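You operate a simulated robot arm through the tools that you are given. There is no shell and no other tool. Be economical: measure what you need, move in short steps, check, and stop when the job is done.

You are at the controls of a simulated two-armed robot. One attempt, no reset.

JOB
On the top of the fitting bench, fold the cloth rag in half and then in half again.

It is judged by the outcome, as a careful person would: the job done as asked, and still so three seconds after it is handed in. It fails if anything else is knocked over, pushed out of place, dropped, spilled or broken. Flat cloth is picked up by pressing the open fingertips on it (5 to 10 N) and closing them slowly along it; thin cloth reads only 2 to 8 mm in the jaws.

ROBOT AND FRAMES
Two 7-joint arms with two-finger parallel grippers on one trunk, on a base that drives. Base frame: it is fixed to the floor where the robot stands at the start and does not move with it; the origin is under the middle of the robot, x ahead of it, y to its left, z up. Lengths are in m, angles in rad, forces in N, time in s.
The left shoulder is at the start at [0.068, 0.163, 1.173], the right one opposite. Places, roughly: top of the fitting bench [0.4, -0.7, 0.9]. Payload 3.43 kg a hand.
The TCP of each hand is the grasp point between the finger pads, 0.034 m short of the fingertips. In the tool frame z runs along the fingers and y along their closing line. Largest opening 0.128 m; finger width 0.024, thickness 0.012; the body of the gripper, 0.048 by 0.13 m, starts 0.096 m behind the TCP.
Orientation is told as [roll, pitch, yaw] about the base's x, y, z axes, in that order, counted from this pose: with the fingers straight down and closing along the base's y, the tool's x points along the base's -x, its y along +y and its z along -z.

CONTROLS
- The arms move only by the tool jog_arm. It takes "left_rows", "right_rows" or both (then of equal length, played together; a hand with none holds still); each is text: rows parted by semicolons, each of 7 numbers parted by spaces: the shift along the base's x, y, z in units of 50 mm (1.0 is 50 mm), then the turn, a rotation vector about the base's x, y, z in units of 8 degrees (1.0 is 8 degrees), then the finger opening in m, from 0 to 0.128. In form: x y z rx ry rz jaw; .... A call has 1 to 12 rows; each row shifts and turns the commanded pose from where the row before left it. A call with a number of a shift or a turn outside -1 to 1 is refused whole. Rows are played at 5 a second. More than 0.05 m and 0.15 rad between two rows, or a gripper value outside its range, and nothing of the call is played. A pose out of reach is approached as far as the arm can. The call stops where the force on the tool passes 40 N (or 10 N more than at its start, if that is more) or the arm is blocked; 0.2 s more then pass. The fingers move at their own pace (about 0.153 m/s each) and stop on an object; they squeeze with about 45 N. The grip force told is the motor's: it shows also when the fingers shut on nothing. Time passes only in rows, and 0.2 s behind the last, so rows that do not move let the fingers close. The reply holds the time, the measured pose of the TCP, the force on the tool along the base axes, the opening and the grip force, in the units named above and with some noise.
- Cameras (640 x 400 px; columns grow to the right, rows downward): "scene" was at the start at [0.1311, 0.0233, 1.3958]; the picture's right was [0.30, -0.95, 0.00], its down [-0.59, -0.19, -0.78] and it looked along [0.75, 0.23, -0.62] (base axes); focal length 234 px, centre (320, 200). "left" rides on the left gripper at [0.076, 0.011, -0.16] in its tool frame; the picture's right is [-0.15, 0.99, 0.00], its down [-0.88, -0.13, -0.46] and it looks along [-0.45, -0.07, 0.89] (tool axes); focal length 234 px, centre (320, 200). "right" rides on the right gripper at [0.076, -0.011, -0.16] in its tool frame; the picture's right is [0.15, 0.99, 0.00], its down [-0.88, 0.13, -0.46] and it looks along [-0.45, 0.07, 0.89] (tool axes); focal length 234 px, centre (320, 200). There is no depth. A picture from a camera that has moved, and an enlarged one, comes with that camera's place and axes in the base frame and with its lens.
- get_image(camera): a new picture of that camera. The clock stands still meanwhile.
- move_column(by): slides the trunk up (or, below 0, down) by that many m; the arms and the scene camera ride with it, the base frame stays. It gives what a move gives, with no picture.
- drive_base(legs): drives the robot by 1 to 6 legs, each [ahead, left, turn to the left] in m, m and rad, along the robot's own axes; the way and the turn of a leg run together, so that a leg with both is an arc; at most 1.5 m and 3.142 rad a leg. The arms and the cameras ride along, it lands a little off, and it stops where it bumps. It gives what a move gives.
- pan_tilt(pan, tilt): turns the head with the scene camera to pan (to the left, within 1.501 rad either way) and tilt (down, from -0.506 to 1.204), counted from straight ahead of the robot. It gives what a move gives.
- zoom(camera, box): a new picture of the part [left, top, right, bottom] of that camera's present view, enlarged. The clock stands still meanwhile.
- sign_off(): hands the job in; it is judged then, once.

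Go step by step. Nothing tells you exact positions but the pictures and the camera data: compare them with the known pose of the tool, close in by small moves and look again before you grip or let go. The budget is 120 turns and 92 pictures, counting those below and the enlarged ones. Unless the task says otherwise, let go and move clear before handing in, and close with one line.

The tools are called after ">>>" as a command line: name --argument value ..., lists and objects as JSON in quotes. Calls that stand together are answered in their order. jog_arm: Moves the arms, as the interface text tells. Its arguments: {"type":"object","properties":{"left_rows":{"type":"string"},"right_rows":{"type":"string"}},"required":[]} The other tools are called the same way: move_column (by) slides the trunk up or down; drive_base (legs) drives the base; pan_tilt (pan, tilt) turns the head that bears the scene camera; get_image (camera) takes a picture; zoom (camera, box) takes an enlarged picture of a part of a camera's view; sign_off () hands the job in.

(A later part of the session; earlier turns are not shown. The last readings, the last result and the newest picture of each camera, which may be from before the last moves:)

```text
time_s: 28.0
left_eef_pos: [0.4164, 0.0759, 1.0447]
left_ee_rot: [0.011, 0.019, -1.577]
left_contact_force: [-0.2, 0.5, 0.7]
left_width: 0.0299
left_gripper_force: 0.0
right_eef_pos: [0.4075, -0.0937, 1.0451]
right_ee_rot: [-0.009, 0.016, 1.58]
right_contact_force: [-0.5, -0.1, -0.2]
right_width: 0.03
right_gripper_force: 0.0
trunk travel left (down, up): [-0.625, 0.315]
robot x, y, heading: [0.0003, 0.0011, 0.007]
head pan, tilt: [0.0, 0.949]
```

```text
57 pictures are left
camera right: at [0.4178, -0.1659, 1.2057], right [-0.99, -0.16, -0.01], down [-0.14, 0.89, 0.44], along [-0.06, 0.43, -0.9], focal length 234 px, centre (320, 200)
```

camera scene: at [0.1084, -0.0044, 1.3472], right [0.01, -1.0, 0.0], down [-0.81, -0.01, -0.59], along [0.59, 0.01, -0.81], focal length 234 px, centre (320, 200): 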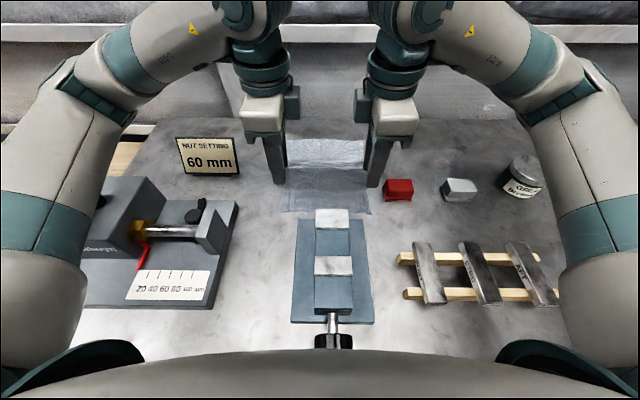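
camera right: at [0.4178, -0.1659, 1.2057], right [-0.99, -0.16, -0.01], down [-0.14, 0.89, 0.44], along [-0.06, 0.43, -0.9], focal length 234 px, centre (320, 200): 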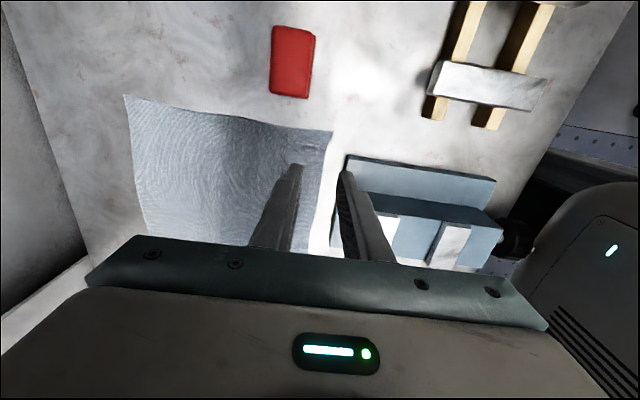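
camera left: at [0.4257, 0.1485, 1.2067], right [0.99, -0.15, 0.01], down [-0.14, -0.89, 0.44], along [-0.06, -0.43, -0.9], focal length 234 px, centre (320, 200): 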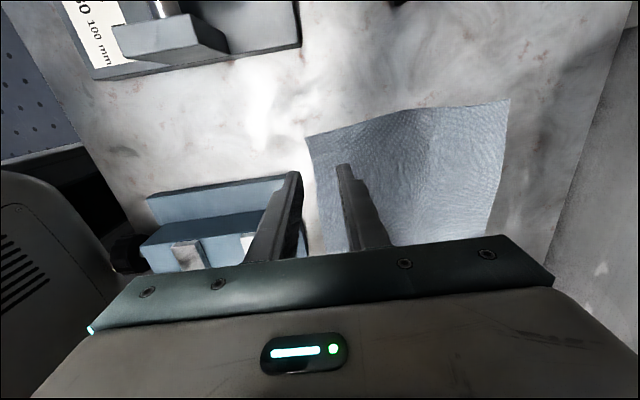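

The rag lies x .40–.65, y −.118–.095, slightly rumpled. I align each hand so the outer finger sits just off the near edge and the inner one ~17 mm onto the cloth, and descend close.

>>> jog_arm --left_rows "-0.13 0.08 0 0 -0.1 0 0.022;0 0 -0.7 0 0 0 0.022;0 0 -0.7 0 0 0 0.022;0 0 -0.5 0 0 0 0.022;0 0 -0.14 0 0 0 0.022;0 0 0 0 0 0 0.022" --right_rows "-0.05 -0.19 0 0 -0.1 0 0.022;0 0 -0.7 0 0 0 0.022;0 0 -0.7 0 0 0 0.022;0 0 -0.5 0 0 0 0.022;0 0 -0.14 0 0 0 0.022;0 0 0 0 0 0 0.022"

>>> zoom --camera "left" --box '[200, 90, 456, 250]'

>>> zoom --camera "right" --box '[200, 90, 456, 250]'

```text
time_s: 29.4
left_eef_pos: [0.4162, 0.0725, 0.954]
left_ee_rot: [0.054, 0.015, -1.597]
left_contact_force: [-1.0, 0.2, 0.0]
left_width: 0.0221
left_gripper_force: 0.1
right_eef_pos: [0.4066, -0.1076, 0.9463]
right_ee_rot: [-0.024, 0.019, 1.564]
right_contact_force: [-0.5, 0.7, -0.4]
right_width: 0.0221
right_gripper_force: 0.1
trunk travel left (down, up): [-0.625, 0.315]
robot x, y, heading: [-0.0013, -0.0005, -0.006]
head pan, tilt: [0.0, 0.949]
```

```text
2.50 times, centred on (328, 170) of left
camera zoom: at [0.4208, 0.146, 1.1167], right [0.98, -0.17, 0.05], down [-0.18, -0.88, 0.43], along [-0.03, -0.44, -0.9], focal length 585 px, centre (300, 275)
```

zoom: 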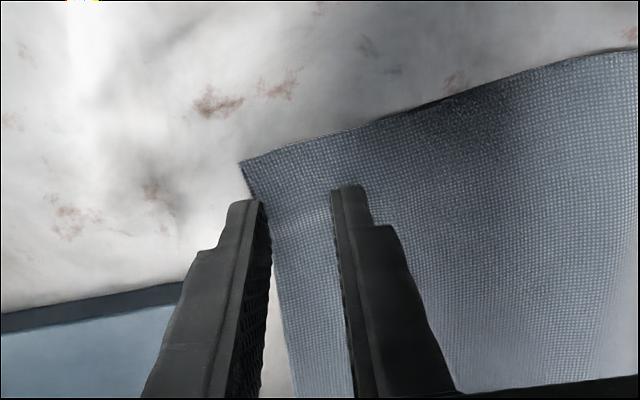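

```text
2.50 times, centred on (328, 170) of right
camera zoom: at [0.413, -0.1795, 1.1062], right [-0.99, -0.14, -0.02], down [-0.13, 0.89, 0.44], along [-0.04, 0.43, -0.9], focal length 585 px, centre (300, 275)
```

zoom: 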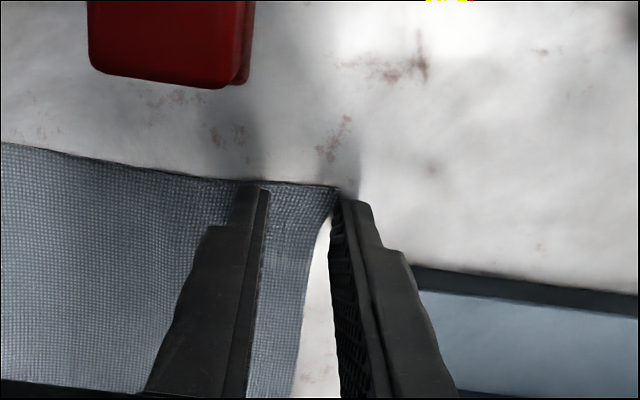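

The left hand is at the near edge of its reach and can't get down. I raise both hands clear, back the base up 8 cm, and return.

>>> jog_arm --left_rows "0 0 0.7 0 0 0 0.022;0 0 0.8 0 0 0 0.022;0 0 0.8 0 0 0 0.022;0 0 0 0 0 0 0.022" --right_rows "0 0 0.8 0 0 0 0.022;0 0 0.8 0 0 0 0.022;0 0 0.8 0 0 0 0.022;0 0 0 0 0 0 0.022"

>>> drive_base --legs '[[-0.08, 0, 0]]'

```text
time_s: 30.4
left_eef_pos: [0.4092, 0.0806, 1.0575]
left_ee_rot: [0.023, 0.017, -1.573]
left_contact_force: [0.2, 0.2, 0.5]
left_width: 0.022
left_gripper_force: 0.0
right_eef_pos: [0.4048, -0.103, 1.0635]
right_ee_rot: [-0.025, 0.019, 1.578]
right_contact_force: [-1.0, -0.7, 0.7]
right_width: 0.0218
right_gripper_force: 0.0
trunk travel left (down, up): [-0.625, 0.315]
robot x, y, heading: [0.0017, -0.0004, 0.011]
head pan, tilt: [0.0, 0.949]
```

```text
time_s: 31.5
left_eef_pos: [0.3411, 0.0808, 1.053]
left_ee_rot: [0.011, 0.019, -1.572]
left_contact_force: [-0.5, -0.8, 0.5]
left_width: 0.0219
left_gripper_force: 0.1
right_eef_pos: [0.338, -0.1024, 1.0594]
right_ee_rot: [-0.011, 0.019, 1.58]
right_contact_force: [0.0, 0.3, 0.1]
right_width: 0.022
right_gripper_force: 0.1
trunk travel left (down, up): [-0.625, 0.315]
robot x, y, heading: [-0.0798, -0.0002, 0.011]
head pan, tilt: [0.0, 0.949]
```

>>> jog_arm --left_rows "0.7 0 0 0 0 0 0.022;0.7 0 0 0 0 0 0.022;0 0 -0.7 0 0 0 0.022;0 0 -0.7 0 0 0 0.022;0 0 -0.6 0 0 0 0.022;0 0 -0.18 0 0 0 0.022;0 0 0 0 0 0 0.022" --right_rows "0.7 0 0 0 0 0 0.022;0.7 0.05 0 0 0 0 0.022;0 0 -0.7 0 0 0 0.022;0 0 -0.7 0 0 0 0.022;0 0 -0.7 0 0 0 0.022;0 0 -0.2 0 0 0 0.022;0 0 0 0 0 0 0.022"

>>> zoom --camera "left" --box '[200, 90, 456, 250]'

>>> zoom --camera "right" --box '[200, 90, 456, 250]'

```text
time_s: 33.1
left_eef_pos: [0.3898, 0.0703, 1.0008]
left_ee_rot: [0.018, 0.022, -1.569]
left_contact_force: [0.0, -1.0, -0.7]
left_width: 0.0221
left_gripper_force: 0.0
left hand out of reach, approached as far as the arm can: row 2, 4, 5, 6
right_eef_pos: [0.3831, -0.1063, 0.9901]
right_ee_rot: [-0.008, 0.014, 1.568]
right_contact_force: [-0.7, 0.4, -0.6]
right_width: 0.0219
right_gripper_force: 0.0
right hand out of reach, approached as far as the arm can: row 2, 4, 5, 6
trunk travel left (down, up): [-0.625, 0.315]
robot x, y, heading: [-0.0789, -0.0027, 0.009]
head pan, tilt: [0.0, 0.949]
```

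```text
2.50 times, centred on (328, 170) of left
camera zoom: at [0.3981, 0.1421, 1.1635], right [0.99, -0.14, 0.01], down [-0.14, -0.89, 0.43], along [-0.05, -0.43, -0.9], focal length 585 px, centre (300, 275)
```

zoom: 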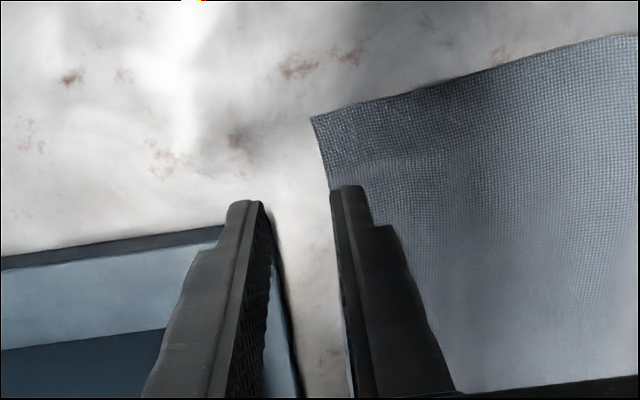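

```text
2.50 times, centred on (328, 170) of right
camera zoom: at [0.3921, -0.1795, 1.1504], right [-0.99, -0.15, -0.01], down [-0.13, 0.89, 0.44], along [-0.06, 0.44, -0.9], focal length 585 px, centre (300, 275)
```

zoom: 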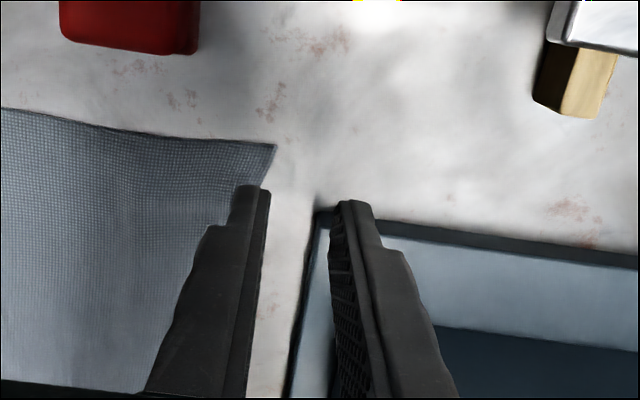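

Lower poses are the problem with this yaw, so lowering the trunk should help. I raise the hands, then slide the trunk down 10 cm.

>>> jog_arm --left_rows "0 0 0.8 0 0 0 0.022;0 0 0.8 0 0 0 0.022;0 0 0.8 0 0 0 0.022;0 0 0.5 0 0 0 0.022;0 0 0 0 0 0 0.022" --right_rows "0 0 0.8 0 0 0 0.022;0 0 0.8 0 0 0 0.022;0 0 0.8 0 0 0 0.022;0 0 0.5 0 0 0 0.022;0 0 0 0 0 0 0.022"

>>> move_column --by -0.1

>>> get_image --camera "scene"

```text
time_s: 34.3
left_eef_pos: [0.3816, 0.0738, 1.1411]
left_ee_rot: [0.012, 0.017, -1.571]
left_contact_force: [1.2, 0.0, 0.0]
left_width: 0.0218
left_gripper_force: 0.1
left hand out of reach, approached as far as the arm can: row 4
right_eef_pos: [0.3785, -0.0988, 1.1349]
right_ee_rot: [-0.012, 0.019, 1.575]
right_contact_force: [-0.1, 0.7, 0.4]
right_width: 0.0219
right_gripper_force: 0.1
right hand out of reach, approached as far as the arm can: row 4
trunk travel left (down, up): [-0.625, 0.315]
robot x, y, heading: [-0.074, -0.0033, 0.016]
head pan, tilt: [0.0, 0.949]
```

```text
time_s: 35.6
left_eef_pos: [0.3814, 0.0738, 1.0416]
left_ee_rot: [0.012, 0.017, -1.57]
left_contact_force: [0.5, -0.7, -0.1]
left_width: 0.0221
left_gripper_force: 0.1
right_eef_pos: [0.3772, -0.0998, 1.035]
right_ee_rot: [-0.01, 0.017, 1.573]
right_contact_force: [0.0, -0.3, 0.1]
right_width: 0.0222
right_gripper_force: 0.1
trunk travel left (down, up): [-0.525, 0.415]
robot x, y, heading: [-0.0747, -0.0075, 0.01]
head pan, tilt: [0.0, 0.949]
```

```text
52 pictures are left
camera scene: at [0.0466, -0.0045, 1.2454], right [0.01, -1.0, 0.0], down [-0.81, -0.01, -0.58], along [0.58, 0.01, -0.81], focal length 234 px, centre (320, 200)
```

scene: 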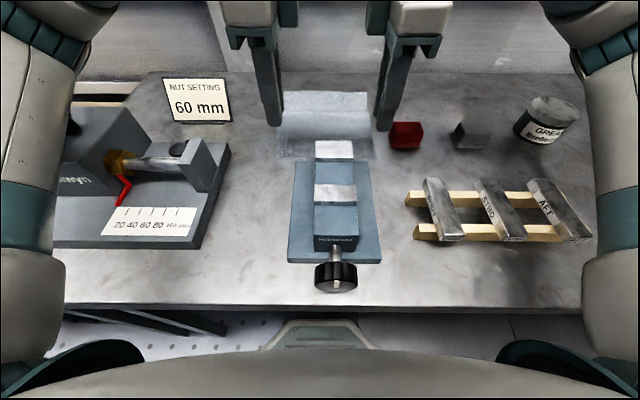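

Now I test moving forward to the corner positions and down again.

>>> jog_arm --left_rows "0.6 0.12 0 0 0 0 0.022;0 0 -0.7 0 0 0 0.022;0 0 -0.7 0 0 0 0.022;0 0 -0.45 0 0 0 0.022;0 0 0 0 0 0 0.022" --right_rows "0.64 0 0 0 0 0 0.022;0 0 -0.7 0 0 0 0.022;0 0 -0.6 0 0 0 0.022;0 0 -0.45 0 0 0 0.022;0 0 0 0 0 0 0.022"

```text
time_s: 36.8
left_eef_pos: [0.3818, 0.0538, 0.9784]
left_ee_rot: [0.08, 0.031, -1.577]
left_contact_force: [0.3, 0.4, -0.2]
left_width: 0.0219
left_gripper_force: 0.0
left hand out of reach, approached as far as the arm can: row 1
right_eef_pos: [0.3759, -0.1068, 0.9531]
right_ee_rot: [-0.023, 0.004, 1.568]
right_contact_force: [0.1, 0.0, 0.1]
right_width: 0.022
right_gripper_force: 0.1
right hand out of reach, approached as far as the arm can: row 1
trunk travel left (down, up): [-0.525, 0.415]
robot x, y, heading: [-0.0739, -0.002, -0.002]
head pan, tilt: [0.0, 0.949]
```

Forward motion is limited by the wrist at this yaw. I'll switch plan: raise, restore the trunk, and yaw the other way to ±40° so each hand pinches its corner diagonally.

>>> jog_arm --left_rows "0 0.3 0.8 -0.3 0 0 0.022;0 0.2 0.8 -0.3 0 0.8 0.022;0 0 0 0 0 0.9 0.022;0 0 0 0 0 0.9 0.022;0 0 0 0 0 0.9 0.022;0 0 0 0 0 0.9 0.022;0 0 0 0 0 0.9 0.022;0 0 0 0 0 0.9 0.022;0 0 0 0 0 0.9 0.022;0 0 0 0 0 0.9 0.022;0 0 0 0 0 0.9 0.022;0 0 0 0 0 0 0.022" --right_rows "0 0 0.8 0 0 0 0.022;0 0 0.8 0 0 -0.8 0.022;0 0 0 0 0 -0.9 0.022;0 0 0 0 0 -0.9 0.022;0 0 0 0 0 -0.9 0.022;0 0 0 0 0 -0.9 0.022;0 0 0 0 0 -0.9 0.022;0 0 0 0 0 -0.9 0.022;0 0 0 0 0 -0.9 0.022;0 0 0 0 0 -0.9 0.022;0 0 0 0 0 -0.9 0.022;0 0 0 0 0 0 0.022"

>>> move_column --by 0.08

```text
time_s: 39.4
left_eef_pos: [0.3878, 0.0935, 1.0226]
left_ee_rot: [0.011, -0.061, -0.325]
left_contact_force: [0.3, -0.5, 0.0]
left_width: 0.0221
left_gripper_force: 0.1
right_eef_pos: [0.3881, -0.0921, 1.0201]
right_ee_rot: [-0.006, 0.022, 0.331]
right_contact_force: [-0.9, -0.2, -0.1]
right_width: 0.0218
right_gripper_force: 0.2
trunk travel left (down, up): [-0.525, 0.415]
robot x, y, heading: [-0.0755, -0.0037, 0.008]
head pan, tilt: [0.0, 0.949]
```

```text
time_s: 40.6
left_eef_pos: [0.3851, 0.0964, 1.103]
left_ee_rot: [0.01, -0.067, -0.327]
left_contact_force: [-0.1, -0.3, -1.0]
left_width: 0.0219
left_gripper_force: 0.0
right_eef_pos: [0.3832, -0.0887, 1.1028]
right_ee_rot: [-0.013, 0.02, 0.333]
right_contact_force: [-0.4, -0.1, -0.5]
right_width: 0.0222
right_gripper_force: 0.0
trunk travel left (down, up): [-0.605, 0.335]
robot x, y, heading: [-0.0793, -0.001, 0.011]
head pan, tilt: [0.0, 0.949]
```

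>>> jog_arm --left_rows "0 0 0 0 0.48 0 0.022;0 0 0 0 0 0.9 0.022;0 0 0 0 0 0.9 0.022;0 0 0 0 0 0.9 0.022;0 0 0 0 0 0.9 0.022;0 0 0 0 0 0.9 0.022;0 0 0 0 0 0.9 0.022;0 0 0 0 0 0.9 0.022;0 0 0 0 0 0.9 0.022;0 0 0 0 0 0 0.022" --right_rows "0 0 0 0 -0.15 0 0.022;0 0 0 0 0 -0.9 0.022;0 0 0 0 0 -0.9 0.022;0 0 0 0 0 -0.9 0.022;0 0 0 0 0 -0.9 0.022;0 0 0 0 0 -0.9 0.022;0 0 0 0 0 -0.9 0.022;0 0 0 0 0 -0.9 0.022;0 0 0 0 0 -0.9 0.022;0 0 0 0 0 0 0.022"

>>> get_image --camera "left"

>>> get_image --camera "right"

```text
time_s: 42.8
left_eef_pos: [0.3834, 0.0973, 1.1028]
left_ee_rot: [-0.011, -0.003, 0.68]
left_contact_force: [0.5, 0.5, 0.2]
left_width: 0.0224
left_gripper_force: 0.0
right_eef_pos: [0.3825, -0.0885, 1.1027]
right_ee_rot: [-0.019, -0.001, -0.676]
right_contact_force: [-0.2, -1.1, 0.1]
right_width: 0.0221
right_gripper_force: 0.0
trunk travel left (down, up): [-0.605, 0.335]
robot x, y, heading: [-0.0782, -0.0034, 0.009]
head pan, tilt: [0.0, 0.949]
```

```text
51 pictures are left
camera left: at [0.3165, 0.0585, 1.2639], right [-0.51, 0.86, -0.01], down [0.76, 0.46, 0.46], along [0.4, 0.23, -0.89], focal length 234 px, centre (320, 200)
```

left: 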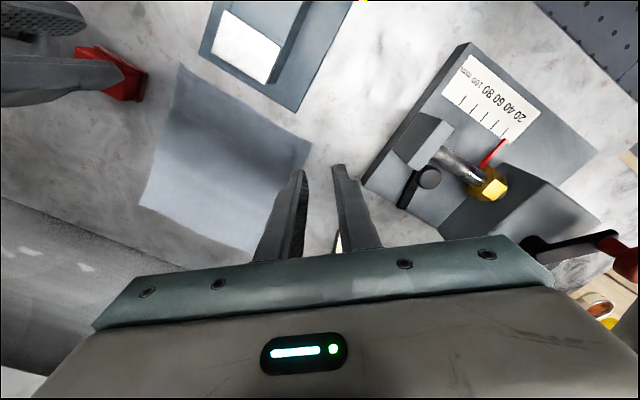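

```text
50 pictures are left
camera right: at [0.3181, -0.0474, 1.262], right [0.5, 0.86, -0.02], down [0.77, -0.44, 0.45], along [0.38, -0.24, -0.89], focal length 234 px, centre (320, 200)
```

right: 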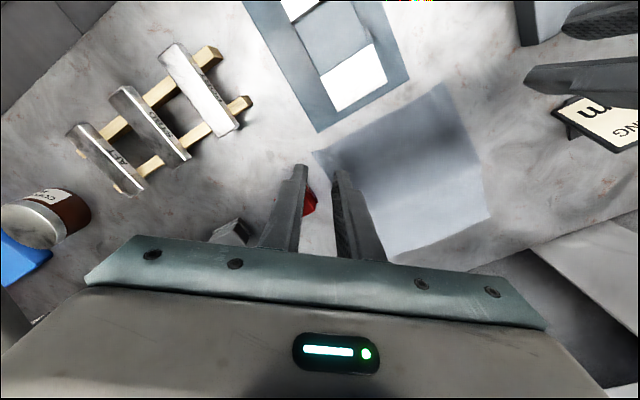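

Corner estimates agree: NL ≈ (.401,.092), NR ≈ (.396,−.115). I place the hands diagonally over them and descend near the bench.

>>> jog_arm --left_rows "0.47 -0.25 0 0 0 0 0.022;0 0 -0.79 0 0 0 0.022;0 0 -0.79 0 0 0 0.022;0 0 -0.79 0 0 0 0.022;0 0 -0.75 0 0 0 0.022;0 0 0 0 0 0 0.022" --right_rows "0.38 -0.39 0 0.15 0 0 0.022;0 0 -0.79 0 0 0 0.022;0 0 -0.79 0 0 0 0.022;0 0 -0.79 0 0 0 0.022;0 0 -0.75 0 0 0 0.022;0 0 0 0 0 0 0.022"

>>> zoom --camera "left" --box '[200, 90, 456, 250]'

>>> zoom --camera "right" --box '[200, 90, 456, 250]'

```text
time_s: 44.2
left_eef_pos: [0.4174, 0.0753, 0.9735]
left_ee_rot: [-0.032, -0.046, 0.674]
left_contact_force: [0.0, 0.1, 0.1]
left_width: 0.0219
left_gripper_force: 0.1
right_eef_pos: [0.4032, -0.1182, 0.9538]
right_ee_rot: [0.009, 0.017, -0.68]
right_contact_force: [-0.1, -0.9, 0.1]
right_width: 0.0219
right_gripper_force: 0.1
trunk travel left (down, up): [-0.605, 0.335]
robot x, y, heading: [-0.0773, 0.0029, 0.002]
head pan, tilt: [0.0, 0.949]
```

```text
2.50 times, centred on (328, 170) of left
camera zoom: at [0.3425, 0.0358, 1.1295], right [-0.5, 0.86, -0.02], down [0.74, 0.45, 0.5], along [0.44, 0.23, -0.87], focal length 585 px, centre (300, 275)
```

zoom: 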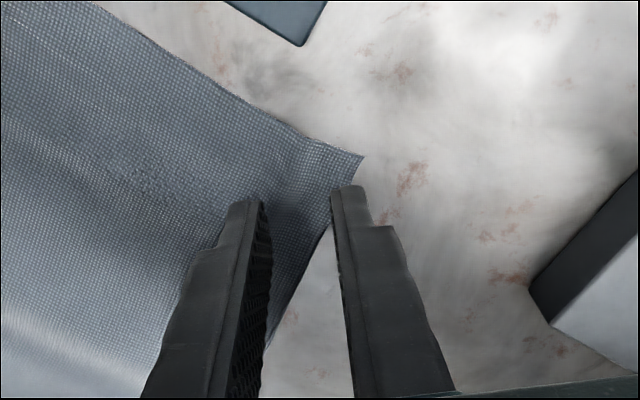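

```text
2.50 times, centred on (328, 170) of right
camera zoom: at [0.3376, -0.0802, 1.1136], right [0.51, 0.86, 0.01], down [0.77, -0.46, 0.44], along [0.39, -0.22, -0.9], focal length 585 px, centre (300, 275)
```

zoom: 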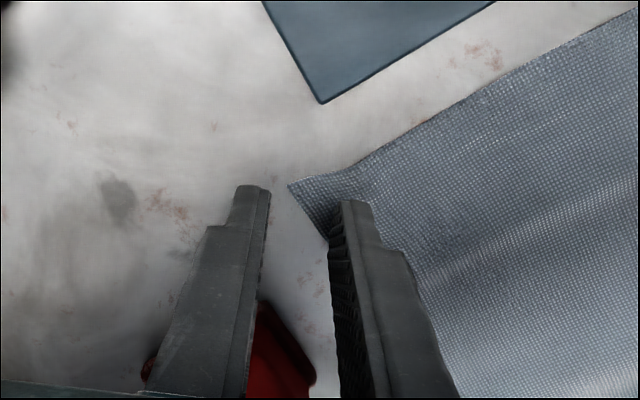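

The measured pose may just be lagging; I let it settle and read again.

>>> jog_arm --left_rows "0 0 0 0 0 0 0.022;0 0 0 0 0 0 0.022;0 0 0 0 0 0 0.022" --right_rows "0 0 0 0 0 0 0.022;0 0 0 0 0 0 0.022;0 0 0 0 0 0 0.022"

```text
time_s: 45.0
left_eef_pos: [0.4138, 0.0759, 0.9743]
left_ee_rot: [-0.032, -0.049, 0.676]
left_contact_force: [-0.1, -0.8, 0.4]
left_width: 0.0218
left_gripper_force: 0.1
right_eef_pos: [0.401, -0.1167, 0.9549]
right_ee_rot: [0.007, 0.014, -0.676]
right_contact_force: [0.0, 0.5, 0.3]
right_width: 0.0219
right_gripper_force: 0.1
trunk travel left (down, up): [-0.605, 0.335]
robot x, y, heading: [-0.0748, -0.0017, 0.013]
head pan, tilt: [0.0, 0.949]
```

Not lag, so it's a joint limit with the base backed off. I raise, drive back to the original spot where descent worked, and retry.

>>> jog_arm --left_rows "0 0 0.8 0.2 0.3 0 0.022;0 0 0.8 0 0 0 0.022;0 0 0 0 0 0 0.022" --right_rows "0 0 0.8 0 0 0 0.022;0 0 0.8 0 0 0 0.022;0 0 0 0 0 0 0.022"

>>> drive_base --legs '[[0.08, 0, 0]]'

>>> move_column --by 0.02

```text
time_s: 45.8
left_eef_pos: [0.4072, 0.0812, 1.0257]
left_ee_rot: [0.037, 0.015, 0.678]
left_contact_force: [0.3, 0.1, -1.2]
left_width: 0.022
left_gripper_force: 0.1
right_eef_pos: [0.4008, -0.1087, 1.0264]
right_ee_rot: [-0.002, 0.013, -0.672]
right_contact_force: [0.2, 1.0, 0.2]
right_width: 0.0218
right_gripper_force: 0.1
trunk travel left (down, up): [-0.605, 0.335]
robot x, y, heading: [-0.0773, -0.0062, 0.012]
head pan, tilt: [0.0, 0.949]
```

```text
time_s: 47.0
left_eef_pos: [0.4761, 0.0822, 1.0306]
left_ee_rot: [0.032, 0.005, 0.678]
left_contact_force: [0.5, 0.4, -0.6]
left_width: 0.0218
left_gripper_force: 0.1
right_eef_pos: [0.4688, -0.1081, 1.0312]
right_ee_rot: [0.004, 0.006, -0.675]
right_contact_force: [-0.3, 0.1, 1.1]
right_width: 0.0219
right_gripper_force: 0.0
trunk travel left (down, up): [-0.605, 0.335]
robot x, y, heading: [-0.0061, -0.0001, 0.007]
head pan, tilt: [0.0, 0.949]
stopped in leg 1: the robot was blocked; the commanded pose is now the measured one
```

```text
time_s: 47.6
left_eef_pos: [0.4745, 0.0793, 1.0544]
left_ee_rot: [0.031, 0.001, 0.677]
left_contact_force: [-0.1, -0.4, 0.0]
left_width: 0.0221
left_gripper_force: 0.1
right_eef_pos: [0.4683, -0.1092, 1.0533]
right_ee_rot: [0.007, 0.004, -0.673]
right_contact_force: [0.5, 0.7, 0.0]
right_width: 0.022
right_gripper_force: 0.0
trunk travel left (down, up): [-0.625, 0.315]
robot x, y, heading: [-0.0013, 0.0001, 0.01]
head pan, tilt: [0.0, 0.949]
```

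>>> jog_arm --left_rows "-0.68 0 0 -0.2 0 0 0.022;-0.68 0.1 0 0 0 0 0.022;0 0 -0.5 0 0 0 0.022;0 0 -0.5 0 0 0 0.022;0 0 -0.5 0 0 0 0.022;0 0 -0.5 0 0 0 0.022;0 0 -0.15 0 0 0 0.022;0 0 0 0 0 0 0.022" --right_rows "-0.68 0 0 0 0 0 0.022;-0.68 0 0 0 0 0 0.022;0 0 -0.5 0 0 0 0.022;0 0 -0.5 0 0 0 0.022;0 0 -0.5 0 0 0 0.022;0 0 -0.5 0 0 0 0.022;0 0 -0.15 0 0 0 0.022;0 0 0 0 0 0 0.022"

>>> get_image --camera "scene"

```text
time_s: 49.5
left_eef_pos: [0.4133, 0.0807, 0.9575]
left_ee_rot: [-0.013, -0.004, 0.661]
left_contact_force: [0.0, 0.4, 0.0]
left_width: 0.022
left_gripper_force: 0.0
right_eef_pos: [0.4007, -0.1125, 0.9477]
right_ee_rot: [0.007, 0.006, -0.684]
right_contact_force: [-0.2, 0.4, -0.1]
right_width: 0.022
right_gripper_force: 0.0
trunk travel left (down, up): [-0.625, 0.315]
robot x, y, heading: [-0.0022, -0.001, -0.002]
head pan, tilt: [0.0, 0.949]
```

```text
47 pictures are left
camera scene: at [0.11, -0.0059, 1.3496], right [0.0, -1.0, 0.0], down [-0.81, 0.0, -0.59], along [0.59, 0.0, -0.81], focal length 234 px, centre (320, 200)
```

scene: 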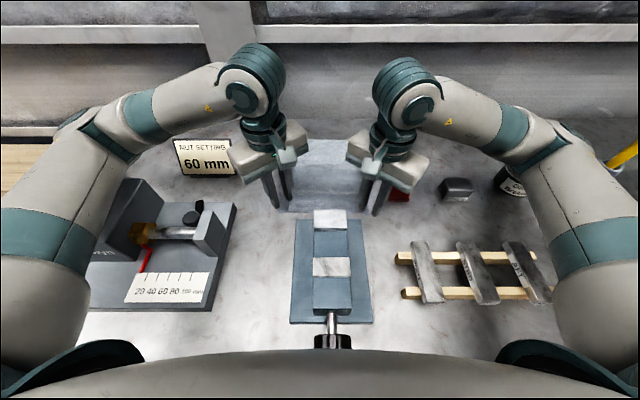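

Nearly there. I command the left further down and look.

>>> jog_arm --left_rows "-0.1 0.06 -0.15 0 0 0 0.022;0 0 -0.1 0 0 0 0.022;0 0 0 0 0 0 0.022" --right_rows "0 0.05 -0.1 0 0 0 0.022;0 0 0 0 0 0 0.022;0 0 0 0 0 0 0.022"

>>> zoom --camera "left" --box '[200, 90, 456, 250]'

>>> zoom --camera "right" --box '[200, 90, 456, 250]'

```text
time_s: 50.2
left_eef_pos: [0.4133, 0.0786, 0.9524]
left_ee_rot: [-0.021, -0.015, 0.647]
left_contact_force: [-1.5, -0.1, 0.4]
left_width: 0.0221
left_gripper_force: 0.0
right_eef_pos: [0.4001, -0.1167, 0.9434]
right_ee_rot: [0.008, 0.006, -0.696]
right_contact_force: [-0.3, -0.6, -0.2]
right_width: 0.0221
right_gripper_force: 0.0
trunk travel left (down, up): [-0.625, 0.315]
robot x, y, heading: [-0.0015, 0.0008, -0.015]
head pan, tilt: [0.0, 0.949]
```

```text
2.50 times, centred on (328, 170) of left
camera zoom: at [0.3424, 0.0423, 1.1113], right [-0.48, 0.88, -0.02], down [0.77, 0.43, 0.47], along [0.42, 0.21, -0.88], focal length 585 px, centre (300, 275)
```

zoom: 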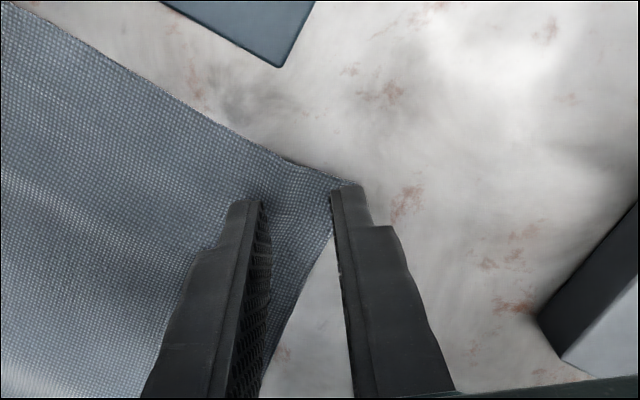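

```text
2.50 times, centred on (328, 170) of right
camera zoom: at [0.3337, -0.0764, 1.1023], right [0.52, 0.85, 0.01], down [0.76, -0.47, 0.45], along [0.39, -0.23, -0.89], focal length 585 px, centre (300, 275)
```

zoom: 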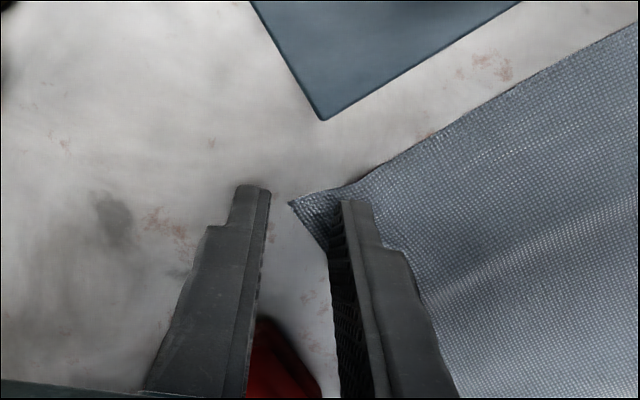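

The remaining gap on the left I'll close with the trunk: nudge left outward 8 mm, raise right 9 mm, then lower the trunk in small steps.

>>> jog_arm --left_rows "-0.1 0.12 0 0 0 0 0.022;0 0 0 0 0 0 0.022" --right_rows "0 0 0.18 0 0 0 0.022;0 0 0 0 0 0 0.022"

>>> move_column --by -0.014

```text
time_s: 50.9
left_eef_pos: [0.4083, 0.078, 0.9536]
left_ee_rot: [-0.026, -0.015, 0.633]
left_contact_force: [0.4, -0.2, 0.0]
left_width: 0.0224
left_gripper_force: 0.0
right_eef_pos: [0.3982, -0.1177, 0.9519]
right_ee_rot: [0.004, 0.005, -0.702]
right_contact_force: [-0.1, -0.8, -0.3]
right_width: 0.0221
right_gripper_force: 0.1
trunk travel left (down, up): [-0.625, 0.315]
robot x, y, heading: [0.0032, -0.004, -0.021]
head pan, tilt: [0.0, 0.949]
```

```text
time_s: 51.5
left_eef_pos: [0.4123, 0.0786, 0.9514]
left_ee_rot: [-0.036, -0.036, 0.633]
left_contact_force: [0.8, -0.2, 0.6]
left_width: 0.0221
left_gripper_force: 0.0
right_eef_pos: [0.3989, -0.1211, 0.9445]
right_ee_rot: [0.006, 0.005, -0.704]
right_contact_force: [0.8, -0.4, 0.5]
right_width: 0.022
right_gripper_force: 0.1
trunk travel left (down, up): [-0.611, 0.329]
robot x, y, heading: [-0.0016, -0.0046, -0.022]
head pan, tilt: [0.0, 0.949]
```

The left hand doesn't follow the trunk: some part of the left arm seems to be resting on something. I raise both hands and look at the left arm's surroundings.

>>> move_column --by 0.014

>>> jog_arm --left_rows "0 0 0.5 0 0 0 0.022;0 0 0.5 0 0 0 0.022;0 0 0 0 0 0 0.022" --right_rows "0 0 0.5 0 0 0 0.022;0 0 0.5 0 0 0 0.022;0 0 0 0 0 0 0.022"

>>> pan_tilt --pan 0.7 --tilt 0.85

>>> get_image --camera "scene"

>>> get_image --camera "left"

```text
time_s: 52.1
left_eef_pos: [0.4104, 0.0781, 0.9509]
left_ee_rot: [-0.026, -0.028, 0.631]
left_contact_force: [-1.8, 0.4, -0.4]
left_width: 0.0219
left_gripper_force: 0.0
right_eef_pos: [0.3989, -0.1211, 0.9472]
right_ee_rot: [0.007, 0.007, -0.706]
right_contact_force: [-0.4, -0.1, 0.1]
right_width: 0.022
right_gripper_force: 0.1
trunk travel left (down, up): [-0.625, 0.315]
robot x, y, heading: [-0.0029, -0.0027, -0.024]
head pan, tilt: [0.0, 0.949]
```

```text
time_s: 52.9
left_eef_pos: [0.3967, 0.0925, 0.9812]
left_ee_rot: [0.016, 0.019, 0.681]
left_contact_force: [-0.8, 0.9, 0.6]
left_width: 0.022
left_gripper_force: 0.1
right_eef_pos: [0.4013, -0.1094, 0.9981]
right_ee_rot: [0.008, 0.007, -0.67]
right_contact_force: [-0.9, 0.4, 0.5]
right_width: 0.0222
right_gripper_force: 0.1
trunk travel left (down, up): [-0.625, 0.315]
robot x, y, heading: [-0.0006, -0.0016, 0.014]
head pan, tilt: [0.0, 0.949]
```

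```text
time_s: 54.0
left_eef_pos: [0.3959, 0.0921, 0.9818]
left_ee_rot: [0.012, 0.016, 0.677]
left_contact_force: [0.5, -0.2, -0.3]
left_width: 0.0219
left_gripper_force: 0.0
right_eef_pos: [0.4021, -0.11, 0.9978]
right_ee_rot: [0.009, 0.007, -0.673]
right_contact_force: [-1.1, -0.3, -0.1]
right_width: 0.022
right_gripper_force: 0.0
trunk travel left (down, up): [-0.625, 0.315]
robot x, y, heading: [-0.0014, -0.0009, 0.012]
head pan, tilt: [0.7, 0.85]
```

```text
44 pictures are left
camera scene: at [0.0963, 0.0407, 1.3543], right [0.65, -0.76, 0.0], down [-0.56, -0.49, -0.67], along [0.51, 0.43, -0.74], focal length 234 px, centre (320, 200)
```

scene: 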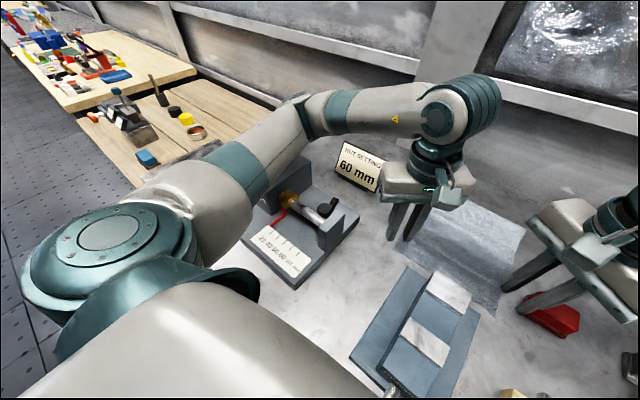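

```text
43 pictures are left
camera left: at [0.3345, 0.0534, 1.144], right [-0.51, 0.86, 0.01], down [0.78, 0.45, 0.44], along [0.37, 0.23, -0.9], focal length 234 px, centre (320, 200)
```

left: 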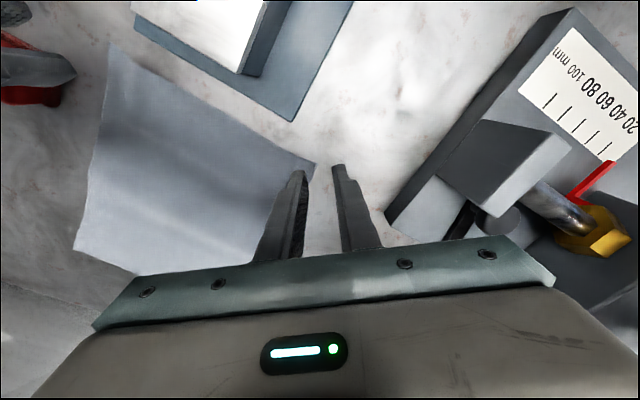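

The left forearm is low over the tall block with the red knob — that's the obstruction. Raising the trunk lifts the elbows, so I raise the trunk 15 cm and come down with the hands.

>>> move_column --by 0.15

>>> jog_arm --left_rows "0.12 -0.15 -0.7 0 0 0 0.022;0 0 -0.7 0 0 0 0.022;0 0 -0.7 0 0 0 0.022;0 0 -0.7 0 0 0 0.022;0 0 0 0 0 0 0.022" --right_rows "0 0 -0.7 0 0 0 0.022;0 0 -0.7 0 0 0 0.022;0 0 -0.7 0 0 0 0.022;0 0 -0.8 0 0 0 0.022;0 0 0 0 0 0 0.022"

>>> get_image --camera "scene"

```text
time_s: 55.7
left_eef_pos: [0.4068, 0.0965, 1.1277]
left_ee_rot: [0.014, 0.031, 0.679]
left_contact_force: [-0.1, -0.3, 0.3]
left_width: 0.0219
left_gripper_force: 0.2
right_eef_pos: [0.4105, -0.1061, 1.1435]
right_ee_rot: [-0.002, 0.011, -0.672]
right_contact_force: [0.8, 0.0, 0.5]
right_width: 0.022
right_gripper_force: 0.2
trunk travel left (down, up): [-0.775, 0.165]
robot x, y, heading: [0.0002, -0.0058, 0.007]
head pan, tilt: [0.7, 0.85]
```

```text
time_s: 56.9
left_eef_pos: [0.4112, 0.089, 0.986]
left_ee_rot: [0.014, 0.03, 0.677]
left_contact_force: [0.7, 0.0, 0.3]
left_width: 0.0221
left_gripper_force: 0.1
right_eef_pos: [0.4098, -0.1062, 0.9998]
right_ee_rot: [-0.003, 0.012, -0.673]
right_contact_force: [-1.2, 0.1, -0.4]
right_width: 0.0219
right_gripper_force: 0.0
trunk travel left (down, up): [-0.775, 0.165]
robot x, y, heading: [-0.0042, -0.0014, 0.011]
head pan, tilt: [0.7, 0.85]
```

```text
42 pictures are left
camera scene: at [0.109, 0.0477, 1.5032], right [0.65, -0.76, 0.0], down [-0.57, -0.49, -0.66], along [0.5, 0.43, -0.75], focal length 234 px, centre (320, 200)
```

scene: 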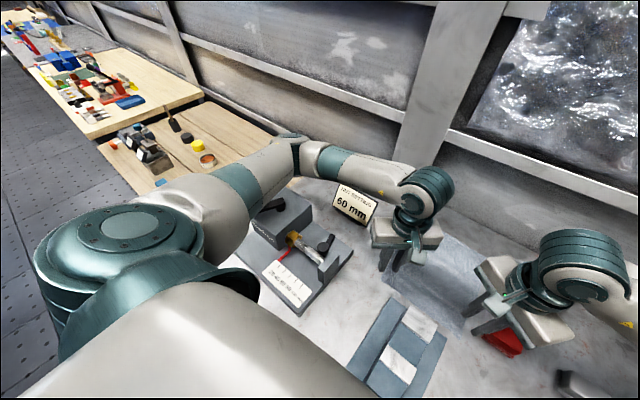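

Tracking is accurate now. I descend to just above the corners and inspect.

>>> jog_arm --left_rows "-0.08 -0.02 -0.4 -0.1 -0.2 0 0.022;0 0 -0.4 0 0 0 0.022;0 0 0 0 0 0 0.022" --right_rows "-0.15 -0.08 -0.5 0 -0.1 0 0.022;0 0 -0.6 0 0 0 0.022;0 0 0 0 0 0 0.022"

>>> pan_tilt --pan 0.0 --tilt 0.95

>>> zoom --camera "left" --box '[200, 90, 456, 250]'

>>> zoom --camera "right" --box '[200, 90, 456, 250]'

```text
time_s: 57.7
left_eef_pos: [0.4095, 0.0878, 0.9475]
left_ee_rot: [-0.014, 0.017, 0.675]
left_contact_force: [-0.5, 0.0, 0.3]
left_width: 0.022
left_gripper_force: 0.0
right_eef_pos: [0.4031, -0.1101, 0.9443]
right_ee_rot: [0.007, 0.0, -0.674]
right_contact_force: [0.3, -0.5, -0.3]
right_width: 0.0221
right_gripper_force: 0.1
trunk travel left (down, up): [-0.775, 0.165]
robot x, y, heading: [-0.0, -0.0005, 0.009]
head pan, tilt: [0.7, 0.85]
```

```text
time_s: 58.8
left_eef_pos: [0.4079, 0.088, 0.9474]
left_ee_rot: [-0.014, 0.015, 0.677]
left_contact_force: [0.6, 0.7, 0.1]
left_width: 0.022
left_gripper_force: 0.1
right_eef_pos: [0.4022, -0.1097, 0.9451]
right_ee_rot: [0.007, 0.003, -0.675]
right_contact_force: [0.3, 0.1, 0.2]
right_width: 0.0222
right_gripper_force: 0.2
trunk travel left (down, up): [-0.775, 0.165]
robot x, y, heading: [-0.0011, -0.0026, 0.011]
head pan, tilt: [0.0, 0.949]
```

```text
2.50 times, centred on (328, 170) of left
camera zoom: at [0.3432, 0.053, 1.1091], right [-0.51, 0.86, -0.02], down [0.77, 0.46, 0.44], along [0.39, 0.21, -0.9], focal length 585 px, centre (300, 275)
```

zoom: 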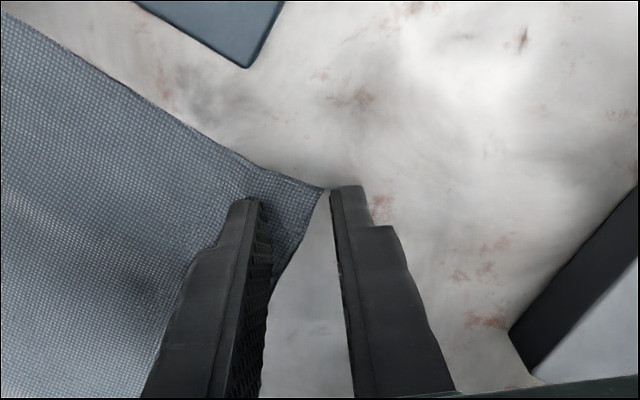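

```text
2.50 times, centred on (328, 170) of right
camera zoom: at [0.3355, -0.0709, 1.1032], right [0.5, 0.86, 0.01], down [0.77, -0.45, 0.46], along [0.4, -0.22, -0.89], focal length 585 px, centre (300, 275)
```

zoom: 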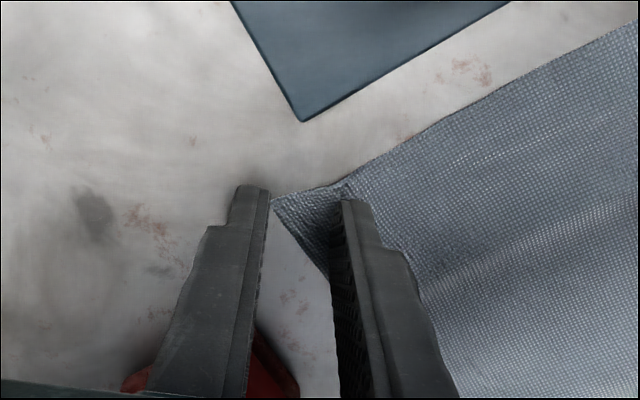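

Corners sit exactly between the fingers. I descend to contact.

>>> jog_arm --left_rows "0 0 -0.1 0 0 0 0.022;0 0 -0.08 0 0 0 0.022;0 0 -0.04 0 0 0 0.022;0 0 0 0 0 0 0.022" --right_rows "0 0 -0.1 0 0 0 0.022;0 0 -0.05 0 0 0 0.022;0 0 -0.02 0 0 0 0.022;0 0 0 0 0 0 0.022"

```text
time_s: 59.8
left_eef_pos: [0.4081, 0.0878, 0.9365]
left_ee_rot: [-0.014, 0.015, 0.677]
left_contact_force: [0.7, 0.0, -0.4]
left_width: 0.0218
left_gripper_force: 0.0
right_eef_pos: [0.4021, -0.1084, 0.936]
right_ee_rot: [0.006, 0.001, -0.674]
right_contact_force: [-0.6, -0.1, -0.7]
right_width: 0.0222
right_gripper_force: 0.1
trunk travel left (down, up): [-0.775, 0.165]
robot x, y, heading: [-0.0005, 0.0027, 0.011]
head pan, tilt: [0.0, 0.949]
```

>>> jog_arm --left_rows "0 0 -0.02 0 0 0 0.022;0 0 -0.01 0 0 0 0.022;0 0 0 0 0 0 0.022" --right_rows "0 0 -0.01 0 0 0 0.022;0 0 -0.01 0 0 0 0.022;0 0 0 0 0 0 0.022"

```text
time_s: 60.6
left_eef_pos: [0.4088, 0.0882, 0.9361]
left_ee_rot: [-0.015, 0.015, 0.676]
left_contact_force: [0.9, -0.4, 1.2]
left_width: 0.022
left_gripper_force: 0.1
right_eef_pos: [0.4029, -0.1076, 0.9354]
right_ee_rot: [0.007, -0.001, -0.674]
right_contact_force: [-0.8, -0.7, 4.5]
right_width: 0.022
right_gripper_force: 0.1
trunk travel left (down, up): [-0.775, 0.165]
robot x, y, heading: [-0.0028, -0.0005, 0.012]
head pan, tilt: [0.0, 0.949]
```

>>> jog_arm --left_rows "0 0 -0.012 0 0 0 0.022;0 0 0 0 0 0 0.022;0 0 0 0 0 0 0.022" --right_rows "0 0 -0.006 0 0 0 0.022;0 0 0 0 0 0 0.022;0 0 0 0 0 0 0.022"

```text
time_s: 61.4
left_eef_pos: [0.4074, 0.0876, 0.9347]
left_ee_rot: [-0.017, 0.015, 0.675]
left_contact_force: [0.5, 1.2, 3.7]
left_width: 0.0221
left_gripper_force: 0.0
right_eef_pos: [0.4029, -0.1092, 0.9346]
right_ee_rot: [0.008, 0.0, -0.673]
right_contact_force: [1.0, -0.7, 6.5]
right_width: 0.022
right_gripper_force: 0.1
trunk travel left (down, up): [-0.775, 0.165]
robot x, y, heading: [-0.0019, -0.0019, 0.011]
head pan, tilt: [0.0, 0.949]
```

>>> jog_arm --left_rows "0 0 -0.01 0 0 0 0.022;0 0 0 0 0 0 0.02;0 0 0 0 0 0 0.017;0 0 0 0 0 0 0.014;0 0 0 0 0 0 0.011;0 0 0 0 0 0 0.008;0 0 0 0 0 0 0.005;0 0 0 0 0 0 0.002;0 0 0 0 0 0 0;0 0 0 0 0 0 0;0 0 0 0 0 0 0" --right_rows "0 0 -0.005 0 0 0 0.022;0 0 0 0 0 0 0.02;0 0 0 0 0 0 0.017;0 0 0 0 0 0 0.014;0 0 0 0 0 0 0.011;0 0 0 0 0 0 0.008;0 0 0 0 0 0 0.005;0 0 0 0 0 0 0.002;0 0 0 0 0 0 0;0 0 0 0 0 0 0;0 0 0 0 0 0 0"

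>>> zoom --camera "left" --box '[200, 90, 456, 250]'

>>> zoom --camera "right" --box '[200, 90, 456, 250]'

```text
time_s: 63.8
left_eef_pos: [0.4071, 0.0886, 0.935]
left_ee_rot: [-0.016, 0.014, 0.677]
left_contact_force: [0.7, -1.1, 14.9]
left_width: 0.0017
left_gripper_force: 36.8
right_eef_pos: [0.4016, -0.1088, 0.9352]
right_ee_rot: [0.01, -0.001, -0.673]
right_contact_force: [0.2, 1.2, 13.8]
right_width: 0.0
right_gripper_force: 33.5
trunk travel left (down, up): [-0.775, 0.165]
robot x, y, heading: [-0.0057, -0.0025, 0.013]
head pan, tilt: [0.0, 0.949]
```

```text
2.50 times, centred on (328, 170) of left
camera zoom: at [0.3413, 0.0523, 1.0964], right [-0.51, 0.86, -0.02], down [0.77, 0.46, 0.44], along [0.39, 0.21, -0.9], focal length 585 px, centre (300, 275)
```

zoom: 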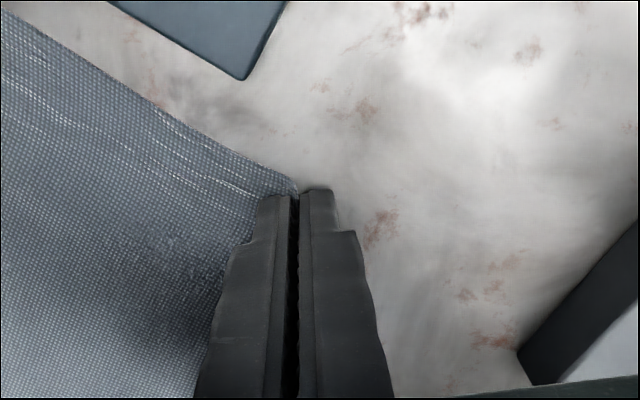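

```text
2.50 times, centred on (328, 170) of right
camera zoom: at [0.3339, -0.0706, 1.094], right [0.5, 0.86, 0.01], down [0.77, -0.45, 0.46], along [0.4, -0.22, -0.89], focal length 585 px, centre (300, 275)
```

zoom: 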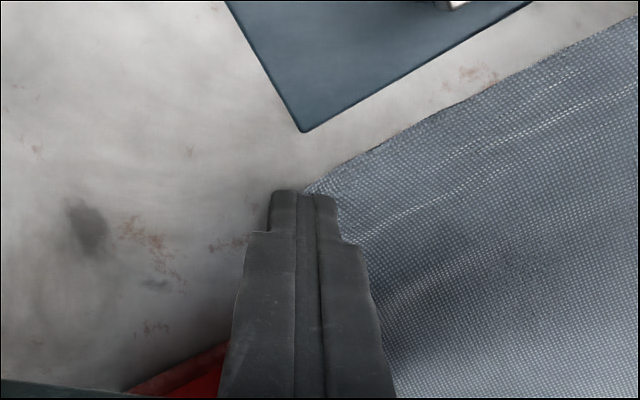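

Left corner pinched (1.7 mm); right came up empty. I lift the right a bit, reopen and look.

>>> jog_arm --right_rows "0 0 0.12 0 0 0 0;0 0 0.12 0 0 0 0.024;0 0 0 0 0 0 0.024;0 0 0 0 0 0 0.024"

>>> zoom --camera "right" --box '[200, 90, 456, 250]'

```text
time_s: 64.8
left_eef_pos: [0.4062, 0.0875, 0.9348]
left_ee_rot: [-0.014, 0.014, 0.678]
left_contact_force: [0.2, 1.0, 23.1]
left_width: 0.0019
left_gripper_force: 36.7
right_eef_pos: [0.402, -0.109, 0.9462]
right_ee_rot: [0.008, 0.0, -0.673]
right_contact_force: [-0.4, 0.2, 0.5]
right_width: 0.0241
right_gripper_force: 0.0
trunk travel left (down, up): [-0.775, 0.165]
robot x, y, heading: [-0.0019, -0.0013, 0.013]
head pan, tilt: [0.0, 0.949]
```

```text
2.50 times, centred on (328, 170) of right
camera zoom: at [0.3343, -0.0711, 1.1057], right [0.5, 0.86, 0.01], down [0.77, -0.45, 0.46], along [0.4, -0.22, -0.89], focal length 585 px, centre (300, 275)
```

zoom: 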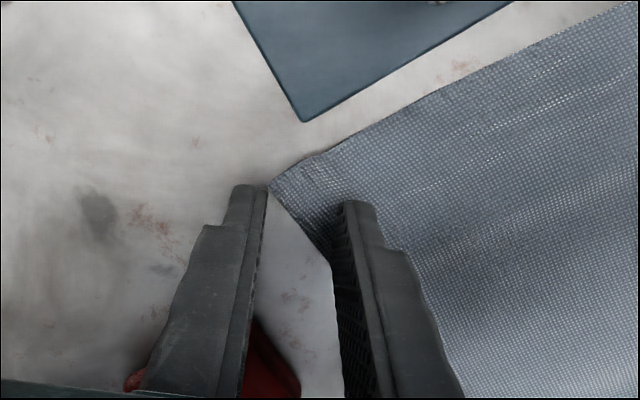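

The corner is intact; the finger slid over it. I shift 6 mm inward and press a bit harder.

>>> jog_arm --right_rows "0.08 0.1 0 0 0 0 0.024;0 0 -0.12 0 0 0 0.024;0 0 -0.1 0 0 0 0.024;0 0 -0.035 0 0 0 0.024;0 0 0 0 0 0 0.024"

```text
time_s: 66.0
left_eef_pos: [0.4051, 0.0869, 0.9349]
left_ee_rot: [-0.017, 0.017, 0.677]
left_contact_force: [1.7, -0.9, 17.1]
left_width: 0.0017
left_gripper_force: 36.3
right_eef_pos: [0.4062, -0.1046, 0.9349]
right_ee_rot: [0.011, 0.0, -0.673]
right_contact_force: [-1.4, -0.8, 19.1]
right_width: 0.0245
right_gripper_force: 0.5
trunk travel left (down, up): [-0.775, 0.165]
robot x, y, heading: [-0.0057, -0.0002, 0.015]
head pan, tilt: [0.0, 0.949]
```

>>> jog_arm --right_rows "0 0 0.01 0 0 0 0.024;0 0 0 0 0 0 0.021;0 0 0 0 0 0 0.018;0 0 0 0 0 0 0.015;0 0 0 0 0 0 0.012;0 0 0 0 0 0 0.009;0 0 0 0 0 0 0.006;0 0 0 0 0 0 0.003;0 0 0 0 0 0 0;0 0 0 0 0 0 0;0 0 0 0 0 0 0"

>>> zoom --camera "right" --box '[200, 90, 456, 250]'

```text
time_s: 68.4
left_eef_pos: [0.4071, 0.0871, 0.9351]
left_ee_rot: [-0.015, 0.016, 0.677]
left_contact_force: [2.2, -1.7, 13.7]
left_width: 0.0017
left_gripper_force: 36.5
right_eef_pos: [0.4053, -0.1048, 0.9353]
right_ee_rot: [0.008, 0.001, -0.675]
right_contact_force: [0.6, 0.9, 23.5]
right_width: 0.0002
right_gripper_force: 32.8
trunk travel left (down, up): [-0.775, 0.165]
robot x, y, heading: [-0.0014, -0.0051, 0.015]
head pan, tilt: [0.0, 0.949]
```

```text
2.50 times, centred on (328, 170) of right
camera zoom: at [0.3378, -0.0654, 1.0939], right [0.5, 0.86, 0.01], down [0.77, -0.45, 0.46], along [0.4, -0.22, -0.89], focal length 585 px, centre (300, 275)
```

zoom: 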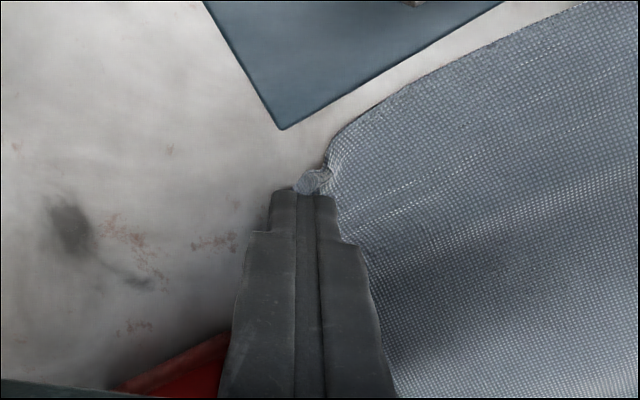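

Empty again, with the corner crumpled in front of the fingers. I reopen and look.

>>> jog_arm --right_rows "0 0 0.1 0 0 0 0;0 0 0.2 0 0 0 0.034;0 0 0 0 0 0 0.034;0 0 0 0 0 0 0.034"

>>> zoom --camera "right" --box '[200, 90, 456, 250]'

```text
time_s: 69.4
left_eef_pos: [0.4055, 0.0872, 0.9346]
left_ee_rot: [-0.017, 0.014, 0.678]
left_contact_force: [-2.4, 0.7, 22.7]
left_width: 0.0016
left_gripper_force: 36.5
right_eef_pos: [0.4062, -0.1038, 0.9507]
right_ee_rot: [0.009, 0.0, -0.673]
right_contact_force: [-0.5, -0.1, -0.3]
right_width: 0.034
right_gripper_force: 0.0
trunk travel left (down, up): [-0.775, 0.165]
robot x, y, heading: [-0.0011, -0.0022, 0.014]
head pan, tilt: [0.0, 0.949]
```

```text
2.50 times, centred on (328, 170) of right
camera zoom: at [0.338, -0.066, 1.1086], right [0.5, 0.86, 0.01], down [0.77, -0.45, 0.46], along [0.4, -0.22, -0.89], focal length 585 px, centre (300, 275)
```

zoom: 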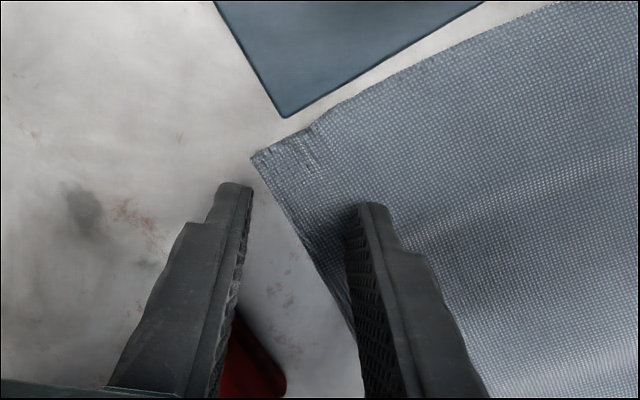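

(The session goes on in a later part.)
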